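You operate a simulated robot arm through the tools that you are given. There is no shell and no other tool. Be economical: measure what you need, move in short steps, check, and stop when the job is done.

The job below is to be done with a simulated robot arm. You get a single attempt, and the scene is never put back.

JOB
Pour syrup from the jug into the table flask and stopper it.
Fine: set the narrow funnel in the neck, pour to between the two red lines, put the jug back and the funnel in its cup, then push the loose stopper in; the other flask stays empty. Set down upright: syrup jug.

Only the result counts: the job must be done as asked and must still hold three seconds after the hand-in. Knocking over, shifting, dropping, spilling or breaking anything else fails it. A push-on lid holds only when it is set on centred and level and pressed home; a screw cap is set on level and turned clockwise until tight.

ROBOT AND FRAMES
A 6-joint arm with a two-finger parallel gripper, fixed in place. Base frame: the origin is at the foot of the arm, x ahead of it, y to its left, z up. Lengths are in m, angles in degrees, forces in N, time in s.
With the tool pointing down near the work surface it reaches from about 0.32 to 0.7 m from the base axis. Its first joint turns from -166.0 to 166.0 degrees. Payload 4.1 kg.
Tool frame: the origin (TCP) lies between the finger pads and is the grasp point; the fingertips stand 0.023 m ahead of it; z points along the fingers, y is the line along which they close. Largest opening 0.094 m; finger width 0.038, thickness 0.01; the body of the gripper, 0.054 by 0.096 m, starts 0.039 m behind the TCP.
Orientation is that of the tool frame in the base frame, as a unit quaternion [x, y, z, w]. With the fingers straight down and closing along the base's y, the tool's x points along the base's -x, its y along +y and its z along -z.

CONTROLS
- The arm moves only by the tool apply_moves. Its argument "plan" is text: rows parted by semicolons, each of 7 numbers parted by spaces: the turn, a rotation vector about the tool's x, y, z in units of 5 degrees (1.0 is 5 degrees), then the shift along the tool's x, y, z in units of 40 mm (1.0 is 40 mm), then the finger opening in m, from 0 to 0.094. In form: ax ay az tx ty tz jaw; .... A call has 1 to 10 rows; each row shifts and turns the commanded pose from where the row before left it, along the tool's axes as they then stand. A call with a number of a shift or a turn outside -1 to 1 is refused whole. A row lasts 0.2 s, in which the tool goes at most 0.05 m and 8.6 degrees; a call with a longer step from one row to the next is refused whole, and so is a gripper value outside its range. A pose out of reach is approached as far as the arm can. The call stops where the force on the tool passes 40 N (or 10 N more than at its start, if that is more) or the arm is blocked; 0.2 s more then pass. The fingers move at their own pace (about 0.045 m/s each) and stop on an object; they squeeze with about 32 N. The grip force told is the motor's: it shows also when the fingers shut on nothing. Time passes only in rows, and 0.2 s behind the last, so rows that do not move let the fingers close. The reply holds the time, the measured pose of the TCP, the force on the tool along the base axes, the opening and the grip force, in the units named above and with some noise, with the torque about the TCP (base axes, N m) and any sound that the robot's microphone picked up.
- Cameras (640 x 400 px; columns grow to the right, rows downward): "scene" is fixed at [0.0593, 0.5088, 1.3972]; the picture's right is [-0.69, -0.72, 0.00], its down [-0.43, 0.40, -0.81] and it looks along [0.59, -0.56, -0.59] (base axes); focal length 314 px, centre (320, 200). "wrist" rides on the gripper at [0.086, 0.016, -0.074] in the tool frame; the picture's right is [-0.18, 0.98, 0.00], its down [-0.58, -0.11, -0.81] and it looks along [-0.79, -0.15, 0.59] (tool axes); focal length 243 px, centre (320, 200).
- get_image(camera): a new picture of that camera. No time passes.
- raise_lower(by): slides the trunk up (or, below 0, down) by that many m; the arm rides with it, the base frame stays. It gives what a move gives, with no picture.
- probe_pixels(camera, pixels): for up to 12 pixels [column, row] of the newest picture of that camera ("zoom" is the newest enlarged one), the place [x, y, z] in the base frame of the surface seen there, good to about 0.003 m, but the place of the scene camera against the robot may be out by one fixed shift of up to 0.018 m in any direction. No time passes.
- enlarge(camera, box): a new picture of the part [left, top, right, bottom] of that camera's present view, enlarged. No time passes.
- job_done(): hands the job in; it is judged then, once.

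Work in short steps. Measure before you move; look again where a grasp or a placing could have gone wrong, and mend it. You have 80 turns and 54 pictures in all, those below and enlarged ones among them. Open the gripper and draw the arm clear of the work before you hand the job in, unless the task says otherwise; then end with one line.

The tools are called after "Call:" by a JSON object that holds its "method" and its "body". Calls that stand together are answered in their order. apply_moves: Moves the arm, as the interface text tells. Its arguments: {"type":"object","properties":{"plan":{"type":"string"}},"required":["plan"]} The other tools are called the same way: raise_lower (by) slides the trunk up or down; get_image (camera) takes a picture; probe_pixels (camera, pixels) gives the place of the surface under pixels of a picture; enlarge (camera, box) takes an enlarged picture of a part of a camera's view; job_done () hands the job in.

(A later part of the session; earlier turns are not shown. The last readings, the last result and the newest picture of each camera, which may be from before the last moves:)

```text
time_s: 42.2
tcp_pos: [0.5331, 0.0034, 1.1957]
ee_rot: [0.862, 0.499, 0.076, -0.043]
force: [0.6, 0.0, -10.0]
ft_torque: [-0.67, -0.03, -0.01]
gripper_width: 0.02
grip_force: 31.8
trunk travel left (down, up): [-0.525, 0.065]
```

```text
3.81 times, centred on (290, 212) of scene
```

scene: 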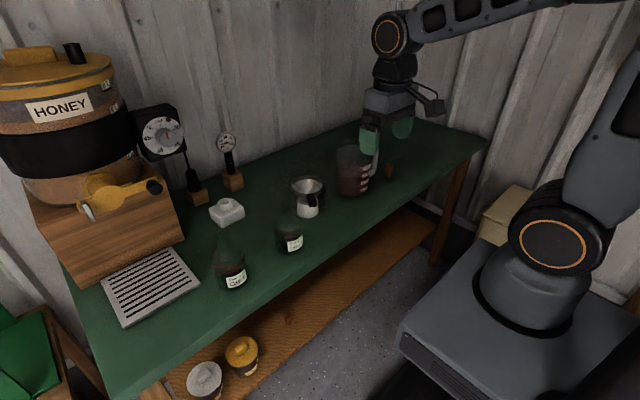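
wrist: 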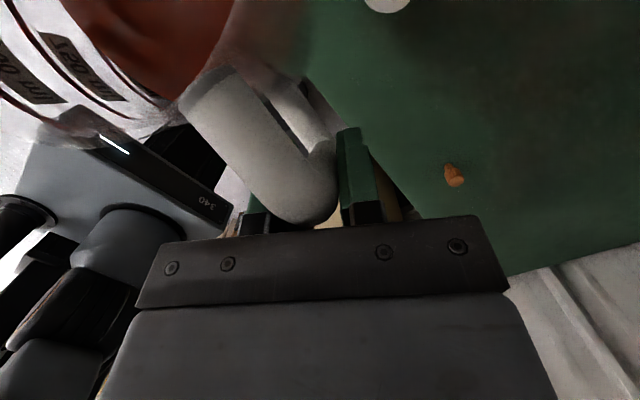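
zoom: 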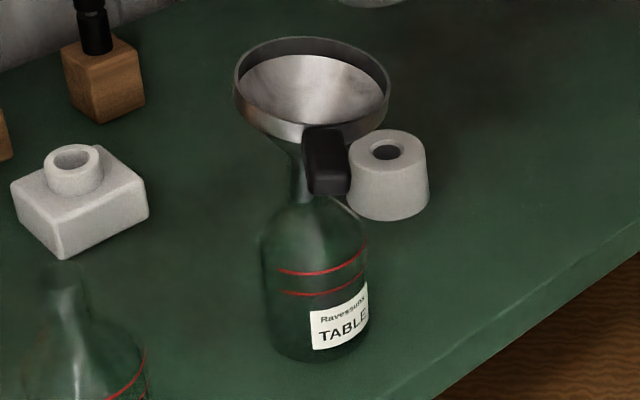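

Call:
{"method": "probe_pixels", "body": {"camera": "zoom", "pixels": [[235, 80], [388, 85], [300, 40], [340, 44], [265, 125], [255, 118], [380, 112], [325, 140], [330, 180], [340, 325], [310, 90], [386, 150]]}}

```text
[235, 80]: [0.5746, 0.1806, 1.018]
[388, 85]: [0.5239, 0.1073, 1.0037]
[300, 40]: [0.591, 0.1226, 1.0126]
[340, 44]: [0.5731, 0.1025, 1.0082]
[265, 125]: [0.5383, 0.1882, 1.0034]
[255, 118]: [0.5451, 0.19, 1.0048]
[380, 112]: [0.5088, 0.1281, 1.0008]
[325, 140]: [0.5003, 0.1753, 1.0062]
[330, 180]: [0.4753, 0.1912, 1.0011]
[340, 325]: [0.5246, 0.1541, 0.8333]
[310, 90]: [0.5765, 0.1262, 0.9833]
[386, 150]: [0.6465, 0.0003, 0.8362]
```

Funnel leans about 8° but its spout is still in the neck and the flask hasn't moved. I keep the jug higher this time: tilt to 45°, shift 6 mm sideways, and look at the jug's lip.

Call:
{"method": "apply_moves", "body": {"plan": "0 -0.5 0 0 -0.15 0 0; 0 -0.5 0 0 0 0 0; 0 0 0 0 0 0 0"}}

Call:
{"method": "enlarge", "body": {"camera": "scene", "box": [230, 70, 360, 220]}}

```text
time_s: 43.0
tcp_pos: [0.528, 0.0061, 1.1954]
ee_rot: [0.865, 0.501, 0.036, -0.022]
force: [0.2, -0.5, -10.2]
ft_torque: [-0.58, -0.06, 0.02]
gripper_width: 0.0201
grip_force: 32.1
trunk travel left (down, up): [-0.525, 0.065]
```

```text
2.67 times, centred on (295, 145) of scene
```

zoom: 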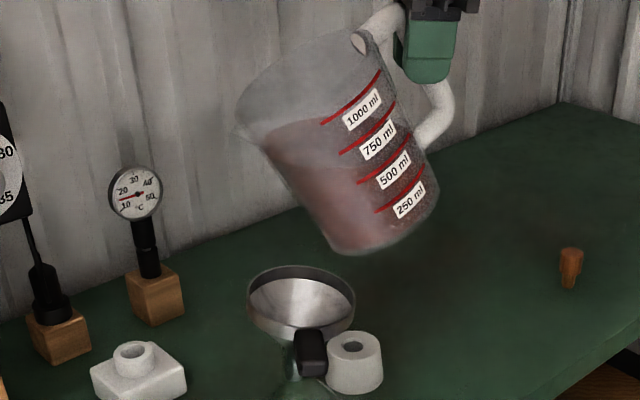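

A small spout is visible on the rim at (237,130), opposite the handle. I probe the labels and rim to learn the jug's true tilt (it may have slipped when touched).

Call:
{"method": "probe_pixels", "body": {"camera": "zoom", "pixels": [[363, 110], [378, 140], [393, 169], [408, 199], [238, 131], [243, 122], [248, 135], [365, 45], [330, 245], [250, 290], [355, 300], [300, 268]]}}

```text
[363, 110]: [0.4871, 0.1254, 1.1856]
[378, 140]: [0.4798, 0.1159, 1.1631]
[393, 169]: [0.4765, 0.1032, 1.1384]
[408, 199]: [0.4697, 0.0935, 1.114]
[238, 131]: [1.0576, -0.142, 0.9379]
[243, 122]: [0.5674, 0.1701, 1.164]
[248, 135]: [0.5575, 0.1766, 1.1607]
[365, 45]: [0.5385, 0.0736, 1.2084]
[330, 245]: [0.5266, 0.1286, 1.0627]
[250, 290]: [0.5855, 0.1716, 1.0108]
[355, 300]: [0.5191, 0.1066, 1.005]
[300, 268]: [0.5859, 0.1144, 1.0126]
```

The labels' line shows the jug tilts only 27° (it slipped 18° in the grip about the finger axis). I bring it upright (+27°), recentre, and will then tilt about the base x so the spout itself leads.

Call:
{"method": "apply_moves", "body": {"plan": "0 0.9 0 0 0 0 0; 0 0.9 0 0 0 0 0; 0 0.9 0 0 0 0 0; 0 0.9 0 0 0 0 0; 0 0.9 0 0 0 0 0; 0 0.9 0 0 0 0 0; 0 0 0 -0.095 0.395 0.09 0; 0 0 0 0.265 0 -0.424 0; 0 0 0 0 0 0 0"}}

Call:
{"method": "enlarge", "body": {"camera": "scene", "box": [230, 60, 360, 220]}}

```text
time_s: 45.0
tcp_pos: [0.5391, -0.0024, 1.2099]
ee_rot: [0.833, 0.48, 0.239, -0.138]
force: [-0.3, -0.2, -9.6]
ft_torque: [-0.73, 0.05, 0.01]
gripper_width: 0.0194
grip_force: 31.9
trunk travel left (down, up): [-0.525, 0.065]
```

```text
2.50 times, centred on (295, 140) of scene
```

zoom: 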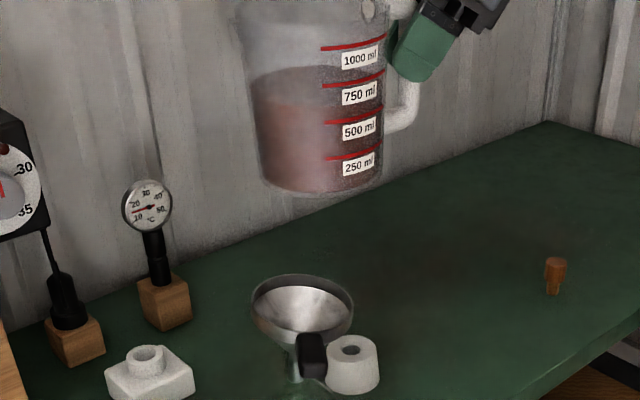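

Upright again. Now tilt 40° toward +y (about the base x axis), keeping clear above the funnel.

Call:
{"method": "apply_moves", "body": {"plan": "-0.212 -0.433 -0.1325 0 0 0 0; -0.424 -0.866 -0.265 0 0 0 0; -0.424 -0.866 -0.265 0 0 0 0; -0.424 -0.866 -0.265 0 0 0 0; -0.424 -0.866 -0.265 0 0 0 0; -0.424 -0.866 -0.265 0 0 0 0; -0.424 -0.866 -0.265 0 0 0 0; -0.424 -0.866 -0.265 0 0 0 0; -0.212 -0.433 -0.1325 0 0 0 0; 0 0 0 0 0 0 0"}}

Call:
{"method": "enlarge", "body": {"camera": "scene", "box": [230, 70, 350, 220]}}

```text
time_s: 47.2
tcp_pos: [0.5416, -0.0022, 1.2101]
ee_rot: [0.829, 0.534, 0.059, 0.155]
force: [0.8, 0.3, -9.9]
ft_torque: [-0.41, -0.01, -0.02]
gripper_width: 0.0196
grip_force: 32.0
trunk travel left (down, up): [-0.525, 0.065]
```

```text
2.67 times, centred on (290, 145) of scene
```

zoom: 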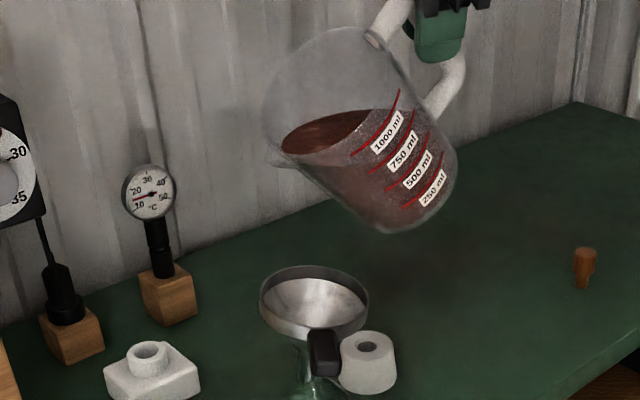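

Syrup is near the spout (268,157). I probe the spout and funnel rim to align them in the same frame.

Call:
{"method": "probe_pixels", "body": {"camera": "zoom", "pixels": [[268, 157], [272, 160], [278, 155], [285, 162], [275, 164], [388, 132], [435, 188], [261, 300], [368, 300], [315, 267], [285, 330], [410, 60]]}}

```text
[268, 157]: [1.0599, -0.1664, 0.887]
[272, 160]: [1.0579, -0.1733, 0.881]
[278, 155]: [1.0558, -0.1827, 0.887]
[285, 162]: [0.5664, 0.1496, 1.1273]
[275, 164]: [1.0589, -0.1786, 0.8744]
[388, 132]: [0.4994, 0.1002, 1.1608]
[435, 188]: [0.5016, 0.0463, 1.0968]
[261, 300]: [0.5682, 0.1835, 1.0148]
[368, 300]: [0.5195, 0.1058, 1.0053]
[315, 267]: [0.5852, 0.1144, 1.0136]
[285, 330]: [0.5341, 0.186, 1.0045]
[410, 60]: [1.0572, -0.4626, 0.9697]
```

Jug tilt is truly 40° and the spout is ~0.03 m too far in +y. I shift −20 mm y, −30 mm z, then tilt 5° more slowly and look.

Call:
{"method": "apply_moves", "body": {"plan": "0 0 0 -0.2 -0.025 0.405 0; 0 0 0 -0.2 -0.025 0.405 0; -0.212 -0.433 -0.1325 0 0 0 0; -0.212 -0.433 -0.1325 0 0 0 0; 0 0 0 0 0 0 0; 0 0 0 0 0 0 0"}}

Call:
{"method": "enlarge", "body": {"camera": "scene", "box": [230, 100, 350, 260]}}

```text
time_s: 48.6
tcp_pos: [0.5412, -0.0235, 1.1802]
ee_rot: [0.821, 0.536, 0.036, 0.192]
force: [1.1, -0.9, -10.8]
ft_torque: [-0.34, 0.03, -0.01]
gripper_width: 0.0196
grip_force: 32.1
trunk travel left (down, up): [-0.525, 0.065]
```

```text
2.50 times, centred on (290, 180) of scene
```

zoom: 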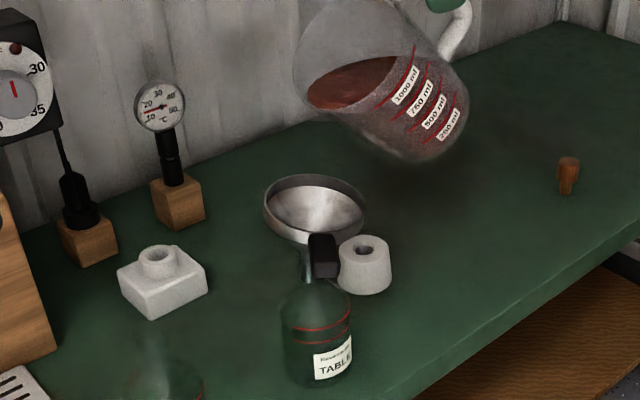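

Spout (302,103) is now above the funnel (centre 315,205). Nothing flowing yet; I tilt 4° more and wait, watching the weight.

Call:
{"method": "apply_moves", "body": {"plan": "-0.17 -0.346 -0.106 0 0 0 0; -0.17 -0.346 -0.106 0 0 0 0; 0 0 0 0 0 0 0; 0 0 0 0 0 0 0; 0 0 0 0 0 0 0"}}

Call:
{"method": "enlarge", "body": {"camera": "scene", "box": [230, 100, 350, 260]}}

```text
time_s: 49.8
tcp_pos: [0.5404, -0.0228, 1.1802]
ee_rot: [0.814, 0.537, 0.017, 0.22]
force: [-0.6, -0.2, -9.4]
ft_torque: [-0.23, 0.07, 0.02]
gripper_width: 0.0195
grip_force: 31.8
trunk travel left (down, up): [-0.525, 0.065]
```

```text
2.50 times, centred on (290, 180) of scene
```

zoom: 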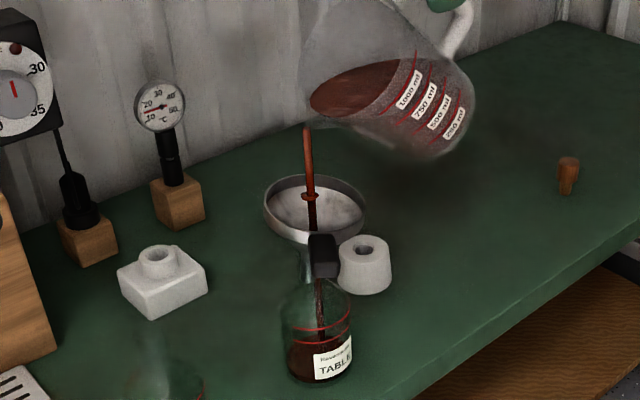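

It flows and fills fast. Time is frozen, so I zoom in on the flask level before acting.

Call:
{"method": "enlarge", "body": {"camera": "scene", "box": [270, 200, 320, 260]}}

```text
6.67 times, centred on (295, 230) of scene
```

zoom: 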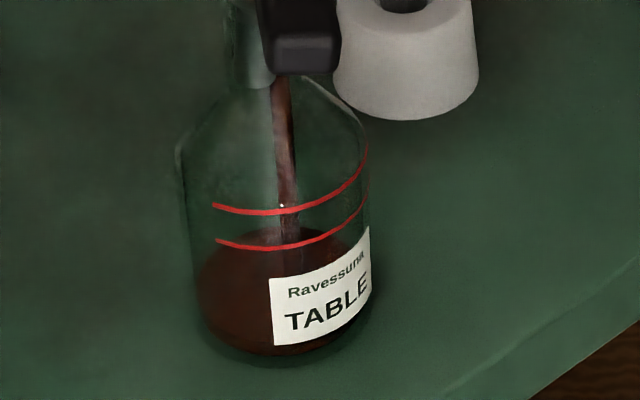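

Level is ~4 cm below the lower line (surface back edge at row 228 of the zoom, equivalent lower-line back edge ~139). I hold one more row (0.4 s) and look again.

Call:
{"method": "apply_moves", "body": {"plan": "0 0 0 0 0 0 0"}}

Call:
{"method": "enlarge", "body": {"camera": "scene", "box": [270, 200, 320, 260]}}

```text
time_s: 50.2
tcp_pos: [0.5409, -0.0218, 1.181]
ee_rot: [0.814, 0.537, 0.018, 0.22]
force: [-0.3, -0.2, -8.6]
ft_torque: [-0.31, 0.03, -0.03]
gripper_width: 0.0197
grip_force: 31.7
trunk travel left (down, up): [-0.525, 0.065]
```

```text
6.67 times, centred on (295, 230) of scene
```

zoom: 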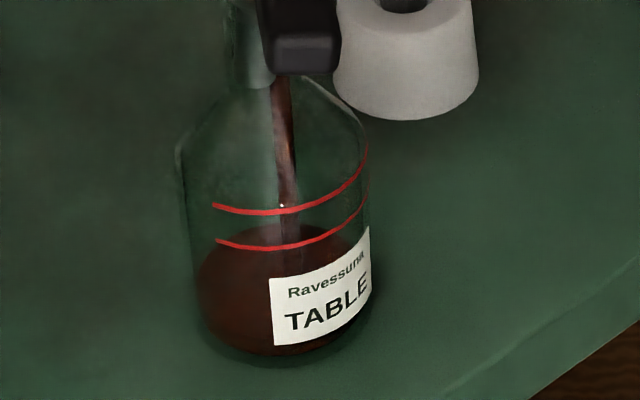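

Level rose only ~3.5 mm in 0.4 s. I wait 1.2 s and look at funnel and flask together.

Call:
{"method": "apply_moves", "body": {"plan": "0 0 0 0 0 0 0; 0 0 0 0 0 0 0; 0 0 0 0 0 0 0; 0 0 0 0 0 0 0; 0 0 0 0 0 0 0"}}

Call:
{"method": "enlarge", "body": {"camera": "scene", "box": [245, 130, 335, 260]}}

```text
time_s: 51.4
tcp_pos: [0.5407, -0.0227, 1.1809]
ee_rot: [0.814, 0.538, 0.017, 0.219]
force: [0.1, 0.6, -8.4]
ft_torque: [-0.28, 0.11, 0.04]
gripper_width: 0.0196
grip_force: 31.8
trunk travel left (down, up): [-0.525, 0.065]
```

```text
3.08 times, centred on (290, 195) of scene
```

zoom: 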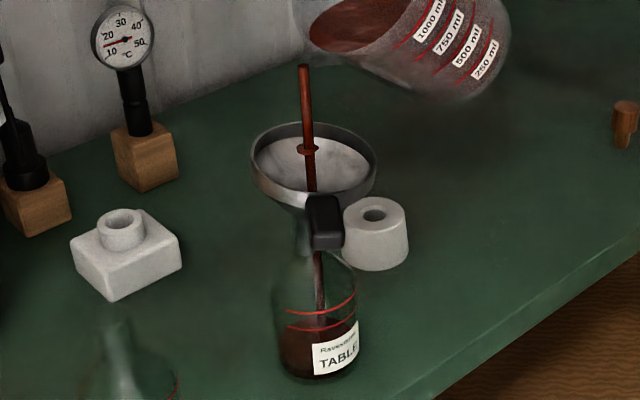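

Flow slows as the head drops; the level is still well below the lines. I tilt 3° more and wait.

Call:
{"method": "apply_moves", "body": {"plan": "-0.127 -0.26 -0.08 0 0 0 0; -0.127 -0.26 -0.08 0 0 0 0; 0 0 0 0 0 0 0; 0 0 0 0 0 0 0; 0 0 0 0 0 0 0; 0 0 0 0 0 0 0"}}

Call:
{"method": "enlarge", "body": {"camera": "scene", "box": [265, 180, 325, 260]}}

```text
time_s: 52.8
tcp_pos: [0.5402, -0.0225, 1.1812]
ee_rot: [0.808, 0.537, 0.004, 0.241]
force: [0.1, -0.9, -8.6]
ft_torque: [-0.25, 0.05, 0.0]
gripper_width: 0.0195
grip_force: 32.2
trunk travel left (down, up): [-0.525, 0.065]
```

```text
5.00 times, centred on (295, 220) of scene
```

zoom: 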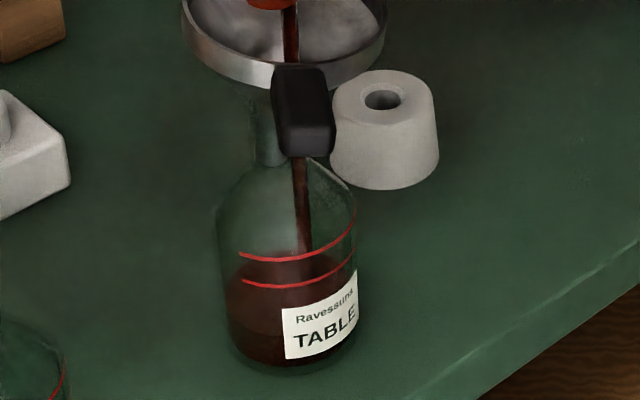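

Surface front edge is now at row ~330 (lower line front 287, upper 261, base 372): roughly 43% of the target. I tilt 4° more and wait 1 s.

Call:
{"method": "apply_moves", "body": {"plan": "-0.17 -0.346 -0.106 0 0 0 0; -0.17 -0.346 -0.106 0 0 0 0; 0 0 0 0 0 0 0; 0 0 0 0 0 0 0; 0 0 0 0 0 0 0"}}

Call:
{"method": "enlarge", "body": {"camera": "scene", "box": [265, 180, 325, 260]}}

```text
time_s: 54.0
tcp_pos: [0.5412, -0.0215, 1.1801]
ee_rot: [0.799, 0.537, -0.015, 0.27]
force: [-0.1, -0.6, -9.4]
ft_torque: [-0.15, 0.02, -0.01]
gripper_width: 0.0196
grip_force: 32.4
trunk travel left (down, up): [-0.525, 0.065]
```

```text
5.00 times, centred on (295, 220) of scene
```

zoom: 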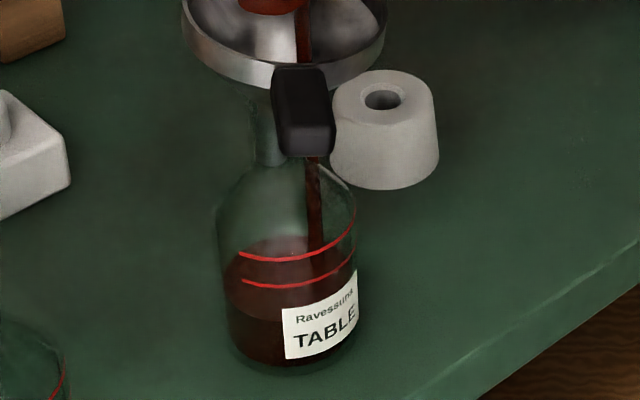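

Front edge at ~316 now, rising ~12 px/s; the target is ~274. I hold 1.6 s and check the flask with the funnel.

Call:
{"method": "apply_moves", "body": {"plan": "0 0 0 0 0 0 0; 0 0 0 0 0 0 0; 0 0 0 0 0 0 0; 0 0 0 0 0 0 0; 0 0 0 0 0 0 0; 0 0 0 0 0 0 0; 0 0 0 0 0 0 0"}}

Call:
{"method": "enlarge", "body": {"camera": "scene", "box": [263, 165, 327, 260]}}

```text
time_s: 55.6
tcp_pos: [0.5412, -0.0224, 1.1803]
ee_rot: [0.799, 0.538, -0.015, 0.27]
force: [-0.4, -0.1, -6.4]
ft_torque: [-0.12, 0.07, -0.03]
gripper_width: 0.0194
grip_force: 31.5
trunk travel left (down, up): [-0.525, 0.065]
```

```text
4.21 times, centred on (295, 212) of scene
```

zoom: 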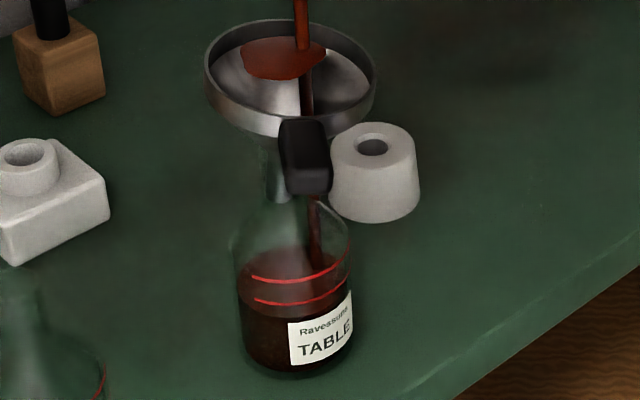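

Surface front edge ≈318, lower line 304, upper 282 — about 60–80 ml more needed with ~18 ml in the funnel. I hold 1.2 s more, then tilt back 15° and let the funnel drain.

Call:
{"method": "apply_moves", "body": {"plan": "0 0 0 0 0 0 0; 0 0 0 0 0 0 0; 0 0 0 0 0 0 0; 0 0 0 0 0 0 0; 0 0 0 0 0 0 0; 0 0 0 0 0 0 0; 0.424 0.866 0.265 0 0 0 0; 0.424 0.866 0.265 0 0 0 0; 0.424 0.866 0.265 0 0 0 0; 0 0 0 0 0 0 0"}}

Call:
{"method": "apply_moves", "body": {"plan": "0 0 0 0 0 0 0; 0 0 0 0 0 0 0; 0 0 0 0 0 0 0; 0 0 0 0 0 0 0; 0 0 0 0 0 0 0; 0 0 0 0 0 0 0; 0 0 0 0 0 0 0; 0 0 0 0 0 0 0; 0 0 0 0 0 0 0; 0 0 0 0 0 0 0"}}

Call:
{"method": "enlarge", "body": {"camera": "scene", "box": [263, 165, 327, 260]}}

```text
time_s: 57.8
tcp_pos: [0.5401, -0.0222, 1.1805]
ee_rot: [0.828, 0.534, 0.055, 0.162]
force: [1.0, 0.4, -7.8]
ft_torque: [-0.27, 0.04, 0.01]
gripper_width: 0.0197
grip_force: 31.9
trunk travel left (down, up): [-0.525, 0.065]
```

```text
time_s: 60.0
tcp_pos: [0.5413, -0.0218, 1.181]
ee_rot: [0.827, 0.535, 0.055, 0.162]
force: [0.3, 0.2, -7.4]
ft_torque: [-0.33, 0.06, 0.0]
gripper_width: 0.0194
grip_force: 32.1
trunk travel left (down, up): [-0.525, 0.065]
```

```text
4.21 times, centred on (295, 212) of scene
```

zoom: 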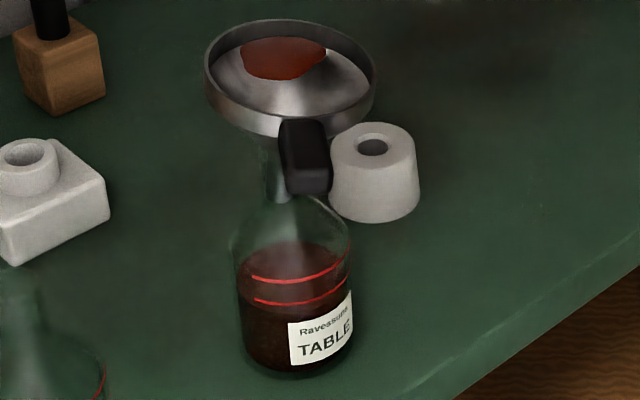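

The jug has lost ~2.7 N (~200 ml); the surface front edge is ~308, just below the lower line (304), and a small pool remains in the funnel. I pour a short extra amount (~30 ml), tilt back and wait.

Call:
{"method": "apply_moves", "body": {"plan": "-0.424 -0.866 -0.265 0 0 0 0; -0.424 -0.866 -0.265 0 0 0 0; -0.424 -0.866 -0.265 0 0 0 0; 0 0 0 0 0 0 0; 0 0 0 0 0 0 0; 0 0 0 0 0 0 0; 0 0 0 0 0 0 0; 0.424 0.866 0.265 0 0 0 0; 0.424 0.866 0.265 0 0 0 0; 0.424 0.866 0.265 0 0 0 0"}}

Call:
{"method": "apply_moves", "body": {"plan": "0.424 0.866 0.265 0 0 0 0; 0 0 0 0 0 0 0; 0 0 0 0 0 0 0; 0 0 0 0 0 0 0; 0 0 0 0 0 0 0; 0 0 0 0 0 0 0; 0 0 0 0 0 0 0; 0 0 0 0 0 0 0; 0 0 0 0 0 0 0; 0 0 0 0 0 0 0"}}

Call:
{"method": "enlarge", "body": {"camera": "scene", "box": [263, 165, 327, 260]}}

```text
time_s: 62.2
tcp_pos: [0.5416, -0.0226, 1.1826]
ee_rot: [0.828, 0.534, 0.055, 0.162]
force: [-0.2, 0.3, -6.9]
ft_torque: [-0.29, 0.01, 0.02]
gripper_width: 0.0196
grip_force: 31.9
trunk travel left (down, up): [-0.525, 0.065]
```

```text
time_s: 64.4
tcp_pos: [0.5407, -0.0226, 1.1803]
ee_rot: [0.834, 0.532, 0.079, 0.126]
force: [-0.1, -0.6, -7.5]
ft_torque: [-0.37, 0.04, 0.03]
gripper_width: 0.0197
grip_force: 32.3
trunk travel left (down, up): [-0.525, 0.065]
```

```text
4.21 times, centred on (295, 212) of scene
```

zoom: 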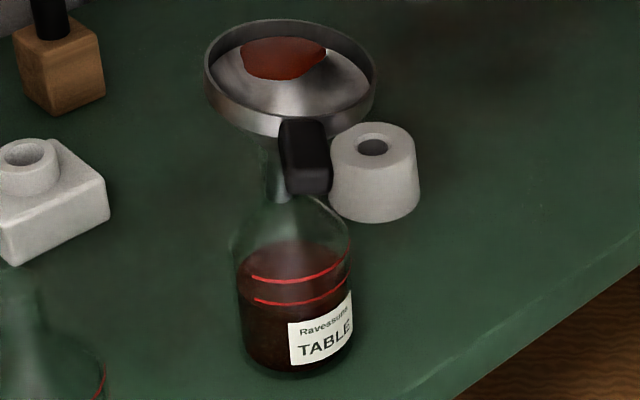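

The picture barely changed, so little was added. I probe the syrup surface and the red lines for their heights directly.

Call:
{"method": "probe_pixels", "body": {"camera": "zoom", "pixels": [[290, 255], [280, 262], [300, 258], [290, 266], [285, 292], [265, 290], [290, 303], [270, 302], [290, 282], [270, 280], [255, 330], [285, 60]]}}

```text
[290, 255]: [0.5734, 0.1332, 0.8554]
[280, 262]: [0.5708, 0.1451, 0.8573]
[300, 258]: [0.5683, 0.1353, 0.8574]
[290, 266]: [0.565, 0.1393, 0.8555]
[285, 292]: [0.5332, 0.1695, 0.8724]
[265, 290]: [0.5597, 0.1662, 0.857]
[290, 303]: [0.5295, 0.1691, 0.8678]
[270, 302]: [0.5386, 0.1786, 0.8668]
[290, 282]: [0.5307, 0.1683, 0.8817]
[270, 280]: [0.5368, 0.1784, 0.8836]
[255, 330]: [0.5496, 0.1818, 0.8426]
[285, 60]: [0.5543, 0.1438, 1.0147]
```

Surface z≈0.8565, lower line 0.867, upper 0.8825: I need about +0.018 m (~60 ml). I tilt to 59° for ~1 s, then tilt back.

Call:
{"method": "apply_moves", "body": {"plan": "-0.39 -0.797 -0.244 0 0 0 0; -0.39 -0.797 -0.244 0 0 0 0; -0.39 -0.797 -0.244 0 0 0 0; -0.39 -0.797 -0.244 0 0 0 0; -0.39 -0.797 -0.244 0 0 0 0; 0 0 0 0 0 0 0; 0 0 0 0 0 0 0; 0 0 0 0 0 0 0; 0 0 0 0 0 0 0; 0 0 0 0 0 0 0"}}

Call:
{"method": "apply_moves", "body": {"plan": "0.424 0.866 0.265 0 0 0 0; 0.424 0.866 0.265 0 0 0 0; 0.424 0.866 0.265 0 0 0 0; 0 0 0 0 0 0 0; 0 0 0 0 0 0 0; 0 0 0 0 0 0 0; 0 0 0 0 0 0 0"}}

Call:
{"method": "enlarge", "body": {"camera": "scene", "box": [263, 165, 327, 260]}}

Call:
{"method": "probe_pixels", "body": {"camera": "zoom", "pixels": [[290, 245], [280, 255], [300, 250], [290, 260], [305, 255], [275, 262], [265, 270], [285, 60], [290, 303], [290, 282]]}}

```text
time_s: 66.6
tcp_pos: [0.5415, -0.0224, 1.1803]
ee_rot: [0.791, 0.537, -0.029, 0.291]
force: [-0.3, 0.0, -6.0]
ft_torque: [-0.11, 0.02, 0.01]
gripper_width: 0.0196
grip_force: 32.0
trunk travel left (down, up): [-0.525, 0.065]
```

```text
time_s: 68.2
tcp_pos: [0.5407, -0.0224, 1.18]
ee_rot: [0.824, 0.535, 0.041, 0.185]
force: [0.3, 0.2, -6.8]
ft_torque: [-0.25, 0.04, -0.03]
gripper_width: 0.0197
grip_force: 32.3
trunk travel left (down, up): [-0.525, 0.065]
```

```text
4.21 times, centred on (295, 212) of scene
```

zoom: 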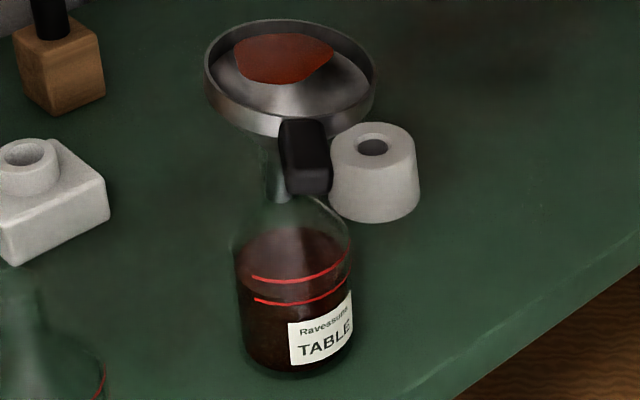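

```text
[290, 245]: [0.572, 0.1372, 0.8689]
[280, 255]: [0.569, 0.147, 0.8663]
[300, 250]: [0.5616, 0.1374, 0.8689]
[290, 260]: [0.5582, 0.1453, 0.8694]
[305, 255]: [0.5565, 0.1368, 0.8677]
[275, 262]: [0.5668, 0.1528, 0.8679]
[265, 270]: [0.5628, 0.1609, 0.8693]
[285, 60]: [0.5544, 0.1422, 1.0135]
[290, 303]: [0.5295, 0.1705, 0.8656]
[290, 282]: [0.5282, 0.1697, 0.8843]
```

Surface is z≈0.8685, just above the lower line (0.8667), upper 0.883. I add a short splash (~12 ml) to sit safely in the band, then tilt back further.

Call:
{"method": "apply_moves", "body": {"plan": "-0.424 -0.866 -0.265 0 0 0 0; -0.424 -0.866 -0.265 0 0 0 0; -0.424 -0.866 -0.265 0 0 0 0; 0 0 0 0 0 0 0; 0 0 0 0 0 0 0; 0.424 0.866 0.265 0 0 0 0; 0.424 0.866 0.265 0 0 0 0; 0.424 0.866 0.265 0 0 0 0; 0.424 0.866 0.265 0 0 0 0; 0 0 0 0 0 0 0"}}

Call:
{"method": "apply_moves", "body": {"plan": "0 0 0 0 0 0 0; 0 0 0 0 0 0 0; 0 0 0 0 0 0 0; 0 0 0 0 0 0 0; 0 0 0 0 0 0 0; 0 0 0 0 0 0 0; 0 0 0 0 0 0 0; 0 0 0 0 0 0 0"}}

Call:
{"method": "enlarge", "body": {"camera": "scene", "box": [263, 165, 327, 260]}}

Call:
{"method": "probe_pixels", "body": {"camera": "zoom", "pixels": [[290, 245], [280, 255], [300, 250], [290, 260], [305, 255], [275, 262], [265, 268], [285, 60], [295, 240], [285, 250]]}}

```text
time_s: 70.4
tcp_pos: [0.5418, -0.0227, 1.1814]
ee_rot: [0.83, 0.534, 0.065, 0.148]
force: [-0.5, -0.5, -6.5]
ft_torque: [-0.25, 0.02, 0.0]
gripper_width: 0.0196
grip_force: 32.1
trunk travel left (down, up): [-0.525, 0.065]
```

```text
time_s: 72.2
tcp_pos: [0.5408, -0.0224, 1.181]
ee_rot: [0.831, 0.533, 0.064, 0.149]
force: [0.0, 0.0, -6.9]
ft_torque: [-0.35, 0.04, 0.0]
gripper_width: 0.0196
grip_force: 32.2
trunk travel left (down, up): [-0.525, 0.065]
```

```text
4.21 times, centred on (295, 212) of scene
```

zoom: 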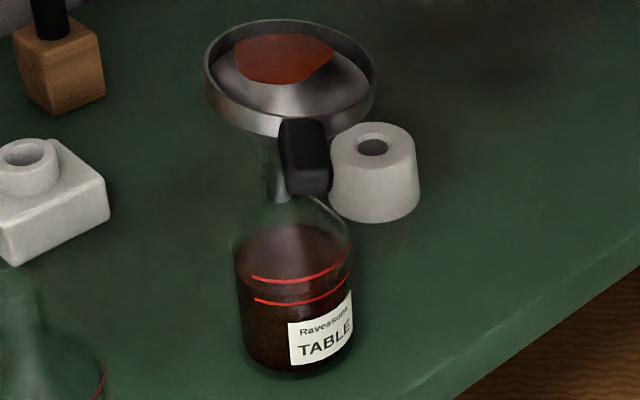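

```text
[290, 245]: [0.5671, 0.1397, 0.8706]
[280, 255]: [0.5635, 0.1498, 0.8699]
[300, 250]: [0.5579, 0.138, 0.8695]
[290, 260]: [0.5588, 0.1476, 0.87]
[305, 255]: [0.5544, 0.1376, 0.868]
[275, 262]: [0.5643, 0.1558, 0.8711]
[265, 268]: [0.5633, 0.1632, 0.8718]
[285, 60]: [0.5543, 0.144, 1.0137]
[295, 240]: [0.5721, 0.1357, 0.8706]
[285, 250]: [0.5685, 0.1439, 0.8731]
```

Level z≈0.870–0.871 is between the lines (0.8667 and 0.883). I raise and draw the jug back a little, bring it upright, then carry it to its old place.

Call:
{"method": "apply_moves", "body": {"plan": "0 0 0 -0.05 0.24 -0.71 0; 0 0 0 -0.68 0.285 0.145 0; 0.413 0.844 0.258 0 0 0 0; 0.413 0.844 0.258 0 0 0 0; 0.413 0.844 0.258 0 0 0 0; 0.413 0.844 0.258 0 0 0 0; 0.413 0.844 0.258 0 0 0 0; 0.413 0.844 0.258 0 0 0 0; 0.413 0.844 0.258 0 0 0 0; 0.413 0.844 0.258 0 0 0 0"}}

```text
time_s: 74.4
tcp_pos: [0.5402, -0.0524, 1.2101]
ee_rot: [0.832, 0.482, 0.239, -0.137]
force: [-0.3, 0.6, -6.3]
ft_torque: [-0.55, 0.01, -0.01]
gripper_width: 0.0194
grip_force: 31.4
trunk travel left (down, up): [-0.525, 0.065]
```

Upright pose regained. I carry the jug back over its old spot.

Call:
{"method": "apply_moves", "body": {"plan": "0 0 0 -0.26 0.325 -0.163 0; 0 0 0 -0.52 0.651 -0.326 0; 0 0 0 -0.52 0.651 -0.326 0; 0 0 0 -0.52 0.651 -0.326 0; 0 0 0 -0.52 0.651 -0.326 0; 0 0 0 -0.52 0.651 -0.326 0; 0 0 0 -0.52 0.651 -0.326 0; 0 0 0 -0.26 0.325 -0.163 0; 0 0 0 0 0 0 0"}}

Call:
{"method": "apply_moves", "body": {"plan": "0 0 0 -0.464 0 0.742 0; 0 0 0 -0.464 0 0.742 0; 0 0 0 -0.464 0 0.742 0; 0 0 0 -0.464 0 0.742 0; 0 0 0 -0.464 0 0.742 0; 0 0 0 -0.464 0 0.742 0; 0 0 0 0 0 0 0"}}

```text
time_s: 76.4
tcp_pos: [0.5915, -0.2732, 1.1992]
ee_rot: [0.832, 0.481, 0.239, -0.139]
force: [0.1, 0.6, -6.9]
ft_torque: [-0.52, 0.05, -0.01]
gripper_width: 0.0196
grip_force: 31.7
out of reach, approached as far as the arm can: row 7, 8
trunk travel left (down, up): [-0.525, 0.065]
```

```text
time_s: 78.0
tcp_pos: [0.5921, -0.2755, 0.9897]
ee_rot: [0.833, 0.481, 0.238, -0.137]
force: [-0.4, 0.1, -5.9]
ft_torque: [-0.5, 0.0, -0.03]
gripper_width: 0.0199
grip_force: 32.4
trunk travel left (down, up): [-0.525, 0.065]
```

I correct to the original x, y and lower toward the table.

Call:
{"method": "apply_moves", "body": {"plan": "0 0 0 -0.06 0.62 -0.04 0; 0 0 0 -0.464 0 0.742 0; 0 0 0 -0.464 0 0.742 0; 0 0 0 -0.133 0 0.212 0; 0 0 0 0 0 0 0"}}

Call:
{"method": "enlarge", "body": {"camera": "scene", "box": [310, 120, 420, 210]}}

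```text
time_s: 79.2
tcp_pos: [0.6121, -0.2904, 0.9085]
ee_rot: [0.833, 0.481, 0.239, -0.136]
force: [0.3, -0.5, -6.7]
ft_torque: [-0.51, 0.03, 0.0]
gripper_width: 0.0198
grip_force: 32.3
trunk travel left (down, up): [-0.525, 0.065]
```

```text
4.44 times, centred on (365, 165) of scene
```

zoom: 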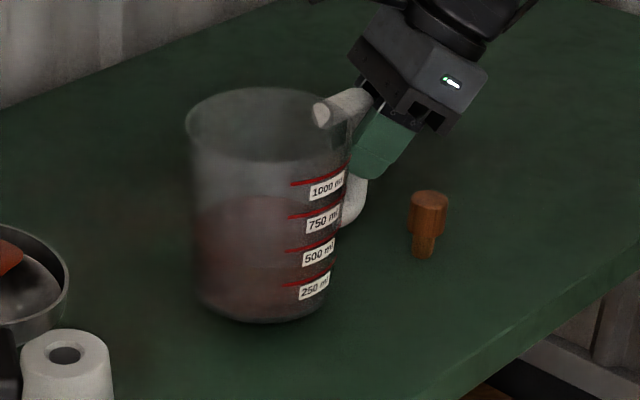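

The jug looks upright; I verify with label points and then set it down.

Call:
{"method": "probe_pixels", "body": {"camera": "zoom", "pixels": [[327, 188], [324, 221], [318, 254], [314, 289], [428, 200], [270, 318], [318, 192], [306, 293]]}}

Call:
{"method": "apply_moves", "body": {"plan": "0 0 0 -0.066 0 0.106 0; 0 0 0 -0.066 0 0.106 0; 0 0 0 -0.033 0 0.053 0; 0 0 0 0 0 0 0"}}

```text
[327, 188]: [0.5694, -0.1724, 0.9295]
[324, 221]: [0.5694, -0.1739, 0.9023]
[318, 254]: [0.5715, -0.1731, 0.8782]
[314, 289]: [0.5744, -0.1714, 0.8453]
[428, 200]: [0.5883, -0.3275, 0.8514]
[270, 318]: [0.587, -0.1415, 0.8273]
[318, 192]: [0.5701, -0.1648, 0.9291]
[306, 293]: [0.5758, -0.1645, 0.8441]
```

```text
time_s: 80.2
tcp_pos: [0.6123, -0.2887, 0.8976]
ee_rot: [0.833, 0.481, 0.239, -0.136]
force: [0.7, -0.7, -6.1]
ft_torque: [-0.55, 0.0, -0.02]
gripper_width: 0.0197
grip_force: 32.2
trunk travel left (down, up): [-0.525, 0.065]
```

Not yet in contact (−6 N still hanging). I lower in 2 mm steps until the weight comes off.

Call:
{"method": "apply_moves", "body": {"plan": "0 0 0 -0.027 0 0.042 0; 0 0 0 -0.027 0 0.042 0; 0 0 0 -0.02 0 0.032 0; 0 0 0 0 0 0 0"}}

```text
time_s: 81.2
tcp_pos: [0.6114, -0.2894, 0.892]
ee_rot: [0.832, 0.481, 0.238, -0.137]
force: [0.1, 0.2, -6.1]
ft_torque: [-0.53, 0.01, 0.02]
gripper_width: 0.0196
grip_force: 32.2
trunk travel left (down, up): [-0.525, 0.065]
```

Call:
{"method": "apply_moves", "body": {"plan": "0 0 0 -0.02 0 0.032 0; 0 0 0 -0.02 0 0.032 0; 0 0 0 0 0 0 0"}}

```text
time_s: 82.0
tcp_pos: [0.6125, -0.2904, 0.8897]
ee_rot: [0.832, 0.481, 0.24, -0.138]
force: [0.1, 1.6, -5.5]
ft_torque: [-0.31, -0.02, 0.01]
gripper_width: 0.0196
grip_force: 32.1
trunk travel left (down, up): [-0.525, 0.065]
```

Torque has begun to drop (first contact). I lower a little more.

Call:
{"method": "apply_moves", "body": {"plan": "0 0 0 -0.014 0 0.022 0; 0 0 0 -0.014 0 0.022 0; 0 0 0 0 0 0 0"}}

```text
time_s: 82.8
tcp_pos: [0.6116, -0.2903, 0.8878]
ee_rot: [0.832, 0.481, 0.239, -0.137]
force: [0.4, -2.2, 4.9]
ft_torque: [1.09, -0.27, -0.05]
gripper_width: 0.0197
grip_force: 32.3
trunk travel left (down, up): [-0.525, 0.065]
```

The jug rests on the table with slight downward pressure. I open the fingers and withdraw backwards along the tool axis.

Call:
{"method": "apply_moves", "body": {"plan": "0 0 0 0 0 0 0.025; 0 0 0 0 0 0 0.04; 0 0 0 0 0 0 0.06; 0 0 0 0 0 0 0.065; 0 0 0 0 0 0 0.065; 0 0 0 0 0 -0.4 0.065; 0 0 0 0 0 -0.8 0.065; 0 0 0 0 0 -1 0.065; 0 0 0 0 0 -1 0.065; 0 0 0 0 0 0 0.065"}}

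```text
time_s: 85.0
tcp_pos: [0.5784, -0.3483, 0.9982]
ee_rot: [0.832, 0.481, 0.24, -0.137]
force: [-0.6, 0.0, -0.1]
ft_torque: [0.01, 0.0, -0.02]
gripper_width: 0.0648
grip_force: 0.1
trunk travel left (down, up): [-0.525, 0.065]
```

Jug released. I lift away to the middle and turn the tool back to straight down.

Call:
{"method": "apply_moves", "body": {"plan": "0 0 0 0.45 -0.9 -0.605 0.065; 0 0 0 0.45 -0.9 -0.605 0.065; 0 0 0 0.45 -0.9 -0.605 0.065; 0 0 0 0.45 -0.9 -0.605 0.065; 0 -1 0 0 0 0 0.065; 0 -1 0 0 0 0 0.065; 0 -1 0 0 0 0 0.065; 0 -1 0 0 0 0 0.065; 0 -1 0 0 0 0 0.065; 0 -1 0 0 0 0 0.065"}}

Call:
{"method": "apply_moves", "body": {"plan": "0 -0.4 0 0 0 0 0.065; 0 0 -1 0 0 0 0.065; 0 0 -1 0 0 0 0.065; 0 0 -1 0 0 0 0.065; 0 0 -1 0 0 0 0.065; 0 0 -1 0 0 0 0.065; 0 0 -1 0 0 0 0.065; 0 0 -1 0 0 0 0.065; 0 0 -1 0 0 0 0.065; 0 0 -1 0 0 0 0.065"}}

Call:
{"method": "apply_moves", "body": {"plan": "0 0 -1 0 0 0 0.065; 0 0 -1 0 0 0 0.065; 0 0 -1 0 0 0 0.065; 0 0 -1 0 0 0 0.065; 0 0 -1 0 0 0 0.065; 0 0 -1 0 0 0 0.065; 0 0 -1 0 0 0 0.065; 0 0 -1 0 0 0 0.065; 0 0 -0.6 0 0 0 0.065; 0 0 0 0 0 0 0.065"}}

```text
time_s: 87.2
tcp_pos: [0.4576, -0.2665, 1.1148]
ee_rot: [0.866, 0.5, 0.016, -0.008]
force: [0.5, 0.1, 0.5]
ft_torque: [0.0, 0.01, -0.02]
gripper_width: 0.0651
grip_force: 0.0
trunk travel left (down, up): [-0.525, 0.065]
```

```text
time_s: 89.4
tcp_pos: [0.4575, -0.2673, 1.1167]
ee_rot: [0.607, 0.795, 0.0, 0.001]
force: [-0.1, -0.1, 0.3]
ft_torque: [0.03, -0.01, 0.06]
gripper_width: 0.065
grip_force: 0.1
trunk travel left (down, up): [-0.525, 0.065]
```

```text
time_s: 91.6
tcp_pos: [0.4573, -0.2665, 1.1157]
ee_rot: [0.275, 0.962, 0.0, 0.001]
force: [-0.1, -0.2, -0.2]
ft_torque: [-0.03, 0.0, 0.0]
gripper_width: 0.0651
grip_force: 0.1
trunk travel left (down, up): [-0.525, 0.065]
```

Tool is down at the funnel grasp yaw. I move above the funnel handle and take a wrist picture.

Call:
{"method": "apply_moves", "body": {"plan": "0 0 0 0.52 0.977 -0.053 0.065; 0 0 0 0.52 0.977 -0.053 0.065; 0 0 0 0.52 0.977 -0.053 0.065; 0 0 0 0.52 0.977 -0.053 0.065; 0 0 0 0.52 0.977 -0.053 0.065; 0 0 0 0.52 0.977 -0.053 0.065; 0 0 0 0.52 0.977 -0.053 0.065; 0 0 0 0.52 0.977 -0.053 0.065; 0 0 0 0.52 0.977 -0.053 0.065; 0 0 0 0.52 0.977 -0.053 0.065"}}

Call:
{"method": "enlarge", "body": {"camera": "wrist", "box": [220, 0, 440, 150]}}

```text
time_s: 93.8
tcp_pos: [0.4893, 0.1738, 1.1364]
ee_rot: [0.276, 0.961, -0.001, 0.001]
force: [0.5, 0.2, 0.0]
ft_torque: [-0.02, 0.02, 0.0]
gripper_width: 0.065
grip_force: 0.1
trunk travel left (down, up): [-0.525, 0.065]
```

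```text
2.67 times, centred on (330, 75) of wrist
```

zoom: 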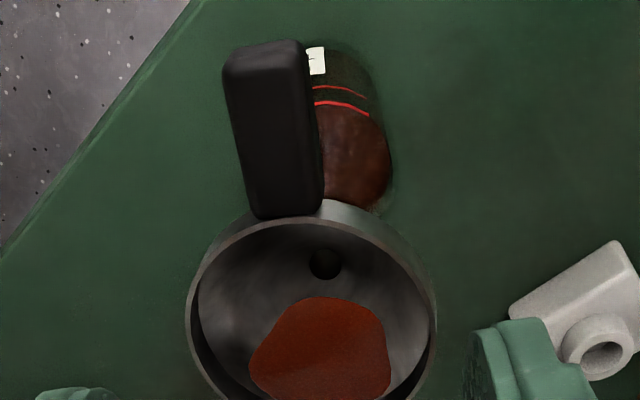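

The syrup in the funnel is only a smear on the wall; the hole is clear. I probe handle and rim for the grasp and tilt.

Call:
{"method": "probe_pixels", "body": {"camera": "zoom", "pixels": [[265, 60], [272, 130], [285, 200], [240, 130], [306, 130], [187, 310], [436, 310], [300, 222], [205, 255], [415, 265], [245, 190], [318, 190]]}}

Call:
{"method": "probe_pixels", "body": {"camera": "zoom", "pixels": [[232, 80], [300, 60], [248, 70], [290, 120], [255, 120], [190, 340], [434, 340], [230, 232], [380, 238], [352, 155], [190, 290], [434, 300]]}}

```text
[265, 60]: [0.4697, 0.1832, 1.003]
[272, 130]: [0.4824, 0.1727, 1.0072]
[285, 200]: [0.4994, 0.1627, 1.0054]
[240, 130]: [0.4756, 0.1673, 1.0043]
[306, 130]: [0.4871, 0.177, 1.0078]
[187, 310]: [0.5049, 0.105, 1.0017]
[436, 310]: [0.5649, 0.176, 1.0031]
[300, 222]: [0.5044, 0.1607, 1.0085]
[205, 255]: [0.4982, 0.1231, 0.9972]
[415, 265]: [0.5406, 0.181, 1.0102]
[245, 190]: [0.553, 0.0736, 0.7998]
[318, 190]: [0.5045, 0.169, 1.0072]
```

```text
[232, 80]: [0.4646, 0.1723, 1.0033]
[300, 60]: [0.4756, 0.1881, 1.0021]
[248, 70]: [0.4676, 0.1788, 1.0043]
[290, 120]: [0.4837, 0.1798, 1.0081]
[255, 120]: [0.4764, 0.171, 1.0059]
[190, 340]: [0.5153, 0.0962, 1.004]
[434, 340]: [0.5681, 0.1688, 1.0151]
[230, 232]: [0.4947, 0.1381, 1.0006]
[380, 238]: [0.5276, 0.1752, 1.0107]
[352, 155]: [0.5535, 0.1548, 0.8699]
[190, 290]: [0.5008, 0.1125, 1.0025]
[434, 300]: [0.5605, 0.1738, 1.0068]
```

Handle mid ~(0.477, 0.1755), top z≈1.005, leaning about 6° in pitch and roll. I match that lean, descend and close.

Call:
{"method": "apply_moves", "body": {"plan": "0 0 0 0.28 -0.13 0.8 0.065; 0 0 0 0 0 0.8 0.065; 0 0 0 0 0 0.8 0.065; -0.6 -0.6 0 0 0 0 0.065; -0.6 -0.6 0 0 0 0 0.065; 0 0 0 0.055 -0.055 0.52 0.065; 0 0 0 0.055 -0.055 0.52 0.065; 0 0 0 0 0 0 0.065"}}

Call:
{"method": "apply_moves", "body": {"plan": "0 0 0 0 0 0 0.045; 0 0 0 0 0 0 0.03; 0 0 0 0 0 0 0.02; 0 0 0 0 0 0 0; 0 0 0 0 0 0 0; 0 0 0 0 0 0 0"}}

```text
time_s: 95.6
tcp_pos: [0.4776, 0.1773, 0.9981]
ee_rot: [0.275, 0.959, 0.035, 0.065]
force: [0.0, 0.0, 0.7]
ft_torque: [-0.02, -0.03, 0.02]
gripper_width: 0.065
grip_force: 0.1
trunk travel left (down, up): [-0.525, 0.065]
```

```text
time_s: 97.0
tcp_pos: [0.4766, 0.1764, 0.9986]
ee_rot: [0.275, 0.959, 0.036, 0.066]
force: [-0.3, 0.9, -0.1]
ft_torque: [-0.02, -0.01, 0.01]
gripper_width: 0.0236
grip_force: 32.3
trunk travel left (down, up): [-0.525, 0.065]
```

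Gripped without side force. I lift straight up until the spout is well clear.

Call:
{"method": "apply_moves", "body": {"plan": "0 0 0 -0.02 0.02 -0.2 0; 0 0 0 -0.04 0.04 -0.4 0; 0 0 0 -0.05 0.05 -0.5 0; 0 0 0 -0.08 0.08 -0.8 0; 0 0 0 -0.08 0.08 -0.8 0; 0.6 0.6 0 0 0 0 0; 0.6 0.6 0 0 0 0 0; 0 0 0 0 0 0 0"}}

Call:
{"method": "enlarge", "body": {"camera": "scene", "box": [240, 120, 340, 260]}}

```text
time_s: 98.8
tcp_pos: [0.4754, 0.1762, 1.108]
ee_rot: [0.275, 0.962, -0.002, 0.0]
force: [1.0, -0.4, -0.3]
ft_torque: [0.03, 0.08, -0.01]
gripper_width: 0.0234
grip_force: 31.9
trunk travel left (down, up): [-0.525, 0.065]
```

```text
2.86 times, centred on (290, 190) of scene
```

zoom: 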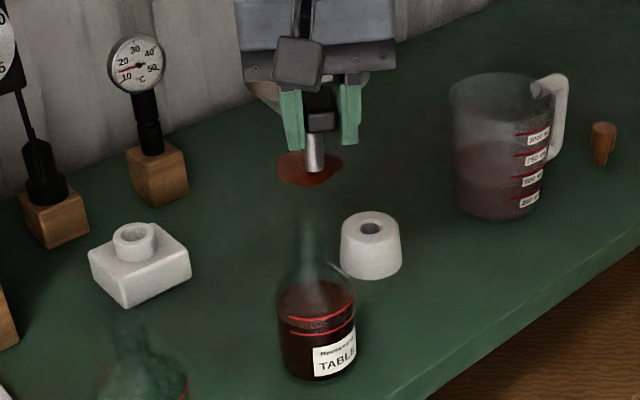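

A syrup-coloured patch shows behind the spout at (310,170), at the same pixels as the earlier smear. I probe it to find out where it really is.

Call:
{"method": "probe_pixels", "body": {"camera": "zoom", "pixels": [[290, 175], [335, 165], [300, 184], [310, 160], [318, 150], [314, 165], [370, 230], [370, 222], [320, 300], [310, 295], [330, 300], [300, 295]]}}

```text
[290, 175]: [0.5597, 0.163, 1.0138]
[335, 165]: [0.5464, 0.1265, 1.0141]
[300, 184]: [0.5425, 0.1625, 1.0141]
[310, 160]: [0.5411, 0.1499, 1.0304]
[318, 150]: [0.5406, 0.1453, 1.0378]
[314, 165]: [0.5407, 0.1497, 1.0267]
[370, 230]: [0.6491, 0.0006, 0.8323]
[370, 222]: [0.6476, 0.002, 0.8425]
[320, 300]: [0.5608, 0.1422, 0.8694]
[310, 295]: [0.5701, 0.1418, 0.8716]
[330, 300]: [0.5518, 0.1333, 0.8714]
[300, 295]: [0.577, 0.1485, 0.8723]
```

The patch hovers at z 1.014 where the funnel mouth was (just a leftover visual smear, not on the table). Cup centre is (0.631, −0.001); I let the spout drip a second, then carry the funnel over the cup.

Call:
{"method": "apply_moves", "body": {"plan": "0 0 0 0 0 0 0; 0 0 0 0 0 0 0; 0 0 0 0 0 0 0; 0 0 0 0 0 0 0; 0 0 0 -0.757 -0.339 0 0; 0 0 0 -0.757 -0.339 0 0; 0 0 0 -0.757 -0.339 0 0; 0 0 0 -0.757 -0.339 0 0; 0 0 0 -0.757 -0.339 0 0; 0 0 0 0 0 0 0"}}

Call:
{"method": "apply_moves", "body": {"plan": "0 0 0 0 0 0.8 0; 0 0 0 0 0 0.8 0; 0 0 0 0 0 0.8 0; 0 0 0 0 0 0.8 0; 0 0 0 0 0 0.8 0; 0 0 0 0 0 0 0"}}

```text
time_s: 101.0
tcp_pos: [0.5686, 0.037, 1.1064]
ee_rot: [0.276, 0.961, 0.0, 0.001]
force: [1.0, -0.6, -1.2]
ft_torque: [0.01, 0.08, -0.02]
gripper_width: 0.0235
grip_force: 31.5
trunk travel left (down, up): [-0.525, 0.065]
```

```text
time_s: 102.4
tcp_pos: [0.5692, 0.0395, 0.9436]
ee_rot: [0.275, 0.961, -0.001, 0.001]
force: [-0.4, -0.3, -1.2]
ft_torque: [0.05, 0.07, 0.0]
gripper_width: 0.0237
grip_force: 31.9
trunk travel left (down, up): [-0.525, 0.065]
```

Tip is just above the cup. I lower in small steps watching the force.

Call:
{"method": "apply_moves", "body": {"plan": "0 0 0 0 0 0.125 0; 0 0 0 0 0 0.125 0; 0 0 0 0 0 0.125 0; 0 0 0 0 0 0.125 0; 0 0 0 0 0 0 0"}}

```text
time_s: 103.6
tcp_pos: [0.5679, 0.038, 0.9279]
ee_rot: [0.275, 0.961, -0.001, 0.001]
force: [-0.3, 0.3, -1.7]
ft_torque: [0.04, 0.05, 0.02]
gripper_width: 0.0234
grip_force: 31.8
trunk travel left (down, up): [-0.525, 0.065]
```

Call:
{"method": "apply_moves", "body": {"plan": "0 0 0 0 0 0.125 0; 0 0 0 0 0 0.125 0; 0 0 0 0 0 0.125 0; 0 0 0 0 0 0.125 0; 0 0 0 0 0 0 0"}}

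```text
time_s: 104.8
tcp_pos: [0.5686, 0.0374, 0.9082]
ee_rot: [0.275, 0.962, 0.0, 0.001]
force: [-1.6, 6.0, 0.8]
ft_torque: [0.37, 0.04, 0.36]
gripper_width: 0.0238
grip_force: 31.8
trunk travel left (down, up): [-0.525, 0.065]
```

The spout is inside but pressed +y (6 N). I shift 2.5 mm +y to centre it and go on gently.

Call:
{"method": "apply_moves", "body": {"plan": "0 0 0 0.033 0.053 0 0; 0 0 0 0 0 0 0"}}

```text
time_s: 105.4
tcp_pos: [0.5692, 0.04, 0.9072]
ee_rot: [0.276, 0.961, -0.001, 0.001]
force: [0.7, 0.4, -0.8]
ft_torque: [0.03, 0.07, -0.02]
gripper_width: 0.0233
grip_force: 32.3
trunk travel left (down, up): [-0.525, 0.065]
```

Side force is gone. I continue down to the seat (expected TCP z≈0.89).

Call:
{"method": "apply_moves", "body": {"plan": "0 0 0 0.01 0.015 0.125 0; 0 0 0 0 0 0.1 0; 0 0 0 0 0 0.1 0; 0 0 0 0 0 0.05 0; 0 0 0 0 0 0 0"}}

```text
time_s: 106.6
tcp_pos: [0.5678, 0.0412, 0.8932]
ee_rot: [0.275, 0.961, 0.0, 0.001]
force: [-12.2, 0.9, 12.8]
ft_torque: [-0.48, -0.42, -0.4]
gripper_width: 0.0234
grip_force: 32.4
trunk travel left (down, up): [-0.525, 0.065]
```

Seated contact with a −x side push. I ease up 1 mm and shift 2 mm −x to relieve it.

Call:
{"method": "apply_moves", "body": {"plan": "0 0 0 0.034 -0.02 -0.03 0; 0 0 0 0 0 0 0"}}

```text
time_s: 107.2
tcp_pos: [0.5652, 0.0403, 0.8929]
ee_rot: [0.274, 0.962, -0.001, 0.001]
force: [-2.0, 1.8, 1.4]
ft_torque: [-0.05, -0.06, 0.01]
gripper_width: 0.0235
grip_force: 32.6
trunk travel left (down, up): [-0.525, 0.065]
```

Relieved. I lower 2 mm more and, if firm, release.

Call:
{"method": "apply_moves", "body": {"plan": "0 0 0 0 0 0.04 0; 0 0 0 0 0 0.03 0; 0 0 0 0 0 0 0"}}

```text
time_s: 108.0
tcp_pos: [0.5665, 0.0405, 0.8922]
ee_rot: [0.275, 0.962, 0.0, 0.002]
force: [-5.6, 1.1, 12.9]
ft_torque: [-0.5, -0.6, -0.17]
gripper_width: 0.0233
grip_force: 32.1
trunk travel left (down, up): [-0.525, 0.065]
5 turns are left
```

Funnel is seated in its cup. With few turns left I batch: release the funnel and rise, travel to the stopper (0.581, −0.342), turn clear of the jug handle, descend, grip and lift.

Call:
{"method": "apply_moves", "body": {"plan": "0 0 0 0 0 -0.03 0; 0 0 0 0 0 0 0.03; 0 0 0 0 0 0 0.045; 0 0 0 0 0 0 0.06; 0 0 0 0 0 0 0.06; 0 0 0 0 0 -0.5 0.06; 0 0 0 0 0 -1 0.06; 0 0 0 0 0 -1 0.06; 0 0 0 0 0 -1 0.06"}}

Call:
{"method": "apply_moves", "body": {"plan": "0 0 0 -0.5952 -0.8807 0 0.06; 0 0 0 -0.5952 -0.8807 0 0.06; 0 0 0 -0.5952 -0.8807 0 0.06; 0 0 0 -0.5952 -0.8807 0 0.06; 0 0 0 -0.5952 -0.8807 0 0.06; 0 0 0 -0.5952 -0.8807 0 0.06; 0 0 0 -0.5952 -0.8807 0 0.06; 0 0 0 -0.5952 -0.8807 0 0.06; 0 0 0 -0.5952 -0.8807 0 0.06; 0 0 0 0 0 0 0.06"}}

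Call:
{"method": "apply_moves", "body": {"plan": "0 0 -1 0 0 0 0.06; 0 0 -1 0 0 0 0.06; 0 0 -1 0 0 0 0.06; 0 0 -1 0 0 0 0.06; 0 0 -1 0 0 0 0.06; 0 0 -1 0 0 0 0.06; 0 0 -1 0 0 0 0.06; 0 0 -1 0 0 0 0.06; 0 0 -1 0 0 0 0.06; 0 0 -1 0 0 0 0.06"}}

Call:
{"method": "apply_moves", "body": {"plan": "0 0 -0.7 0 0 0 0.06; 0 0 -0.7 0 0 0 0.06; 0 0 0 0 0 0.9 0.06; 0 0 0 0 0 0.9 0.06; 0 0 0 0 0 0.9 0.06; 0 0 0 0 0 0.9 0.06; 0 0 0 0 0 0.6 0.06; 0 0 0 0 0 0.33 0.06; 0 0 0 0 0 0 0.06"}}

Call:
{"method": "apply_moves", "body": {"plan": "0 0 0 0 0 0 0.045; 0 0 0 0 0 0 0.03; 0 0 0 0 0 0 0.02; 0 0 0 0 0 0 0; 0 0 0 0 0 0 0; 0 0 0 0 0 -0.3 0; 0 0 0 0 0 -0.8 0; 0 0 0 0 0 -1 0; 0 0 0 0 0 -1 0; 0 0 0 0 0 -1 0"}}

```text
time_s: 110.0
tcp_pos: [0.5681, 0.0384, 1.0315]
ee_rot: [0.275, 0.961, -0.001, 0.0]
force: [0.0, 0.1, -0.4]
ft_torque: [0.03, 0.01, -0.01]
gripper_width: 0.06
grip_force: 0.1
trunk travel left (down, up): [-0.525, 0.065]
```

```text
time_s: 112.2
tcp_pos: [0.5798, -0.3428, 1.0302]
ee_rot: [0.275, 0.961, 0.0, 0.001]
force: [-0.1, -0.3, 0.2]
ft_torque: [0.02, -0.02, 0.01]
gripper_width: 0.0599
grip_force: 0.1
trunk travel left (down, up): [-0.525, 0.065]
```

```text
time_s: 114.4
tcp_pos: [0.5813, -0.3409, 1.0324]
ee_rot: [-0.157, 0.988, -0.001, 0.0]
force: [0.0, -0.1, 1.1]
ft_torque: [-0.01, 0.0, 0.02]
gripper_width: 0.06
grip_force: 0.1
trunk travel left (down, up): [-0.525, 0.065]
```

```text
time_s: 116.4
tcp_pos: [0.5828, -0.3416, 0.8509]
ee_rot: [-0.217, 0.976, -0.001, 0.0]
force: [0.1, 0.2, -0.4]
ft_torque: [-0.02, -0.01, 0.0]
gripper_width: 0.0601
grip_force: 0.0
trunk travel left (down, up): [-0.525, 0.065]
```

```text
time_s: 118.6
tcp_pos: [0.5814, -0.3427, 1.0155]
ee_rot: [-0.218, 0.976, -0.001, 0.0]
force: [0.5, 0.3, -0.5]
ft_torque: [0.01, 0.01, 0.01]
gripper_width: 0.0272
grip_force: 31.4
trunk travel left (down, up): [-0.525, 0.065]
4 turns are left
```

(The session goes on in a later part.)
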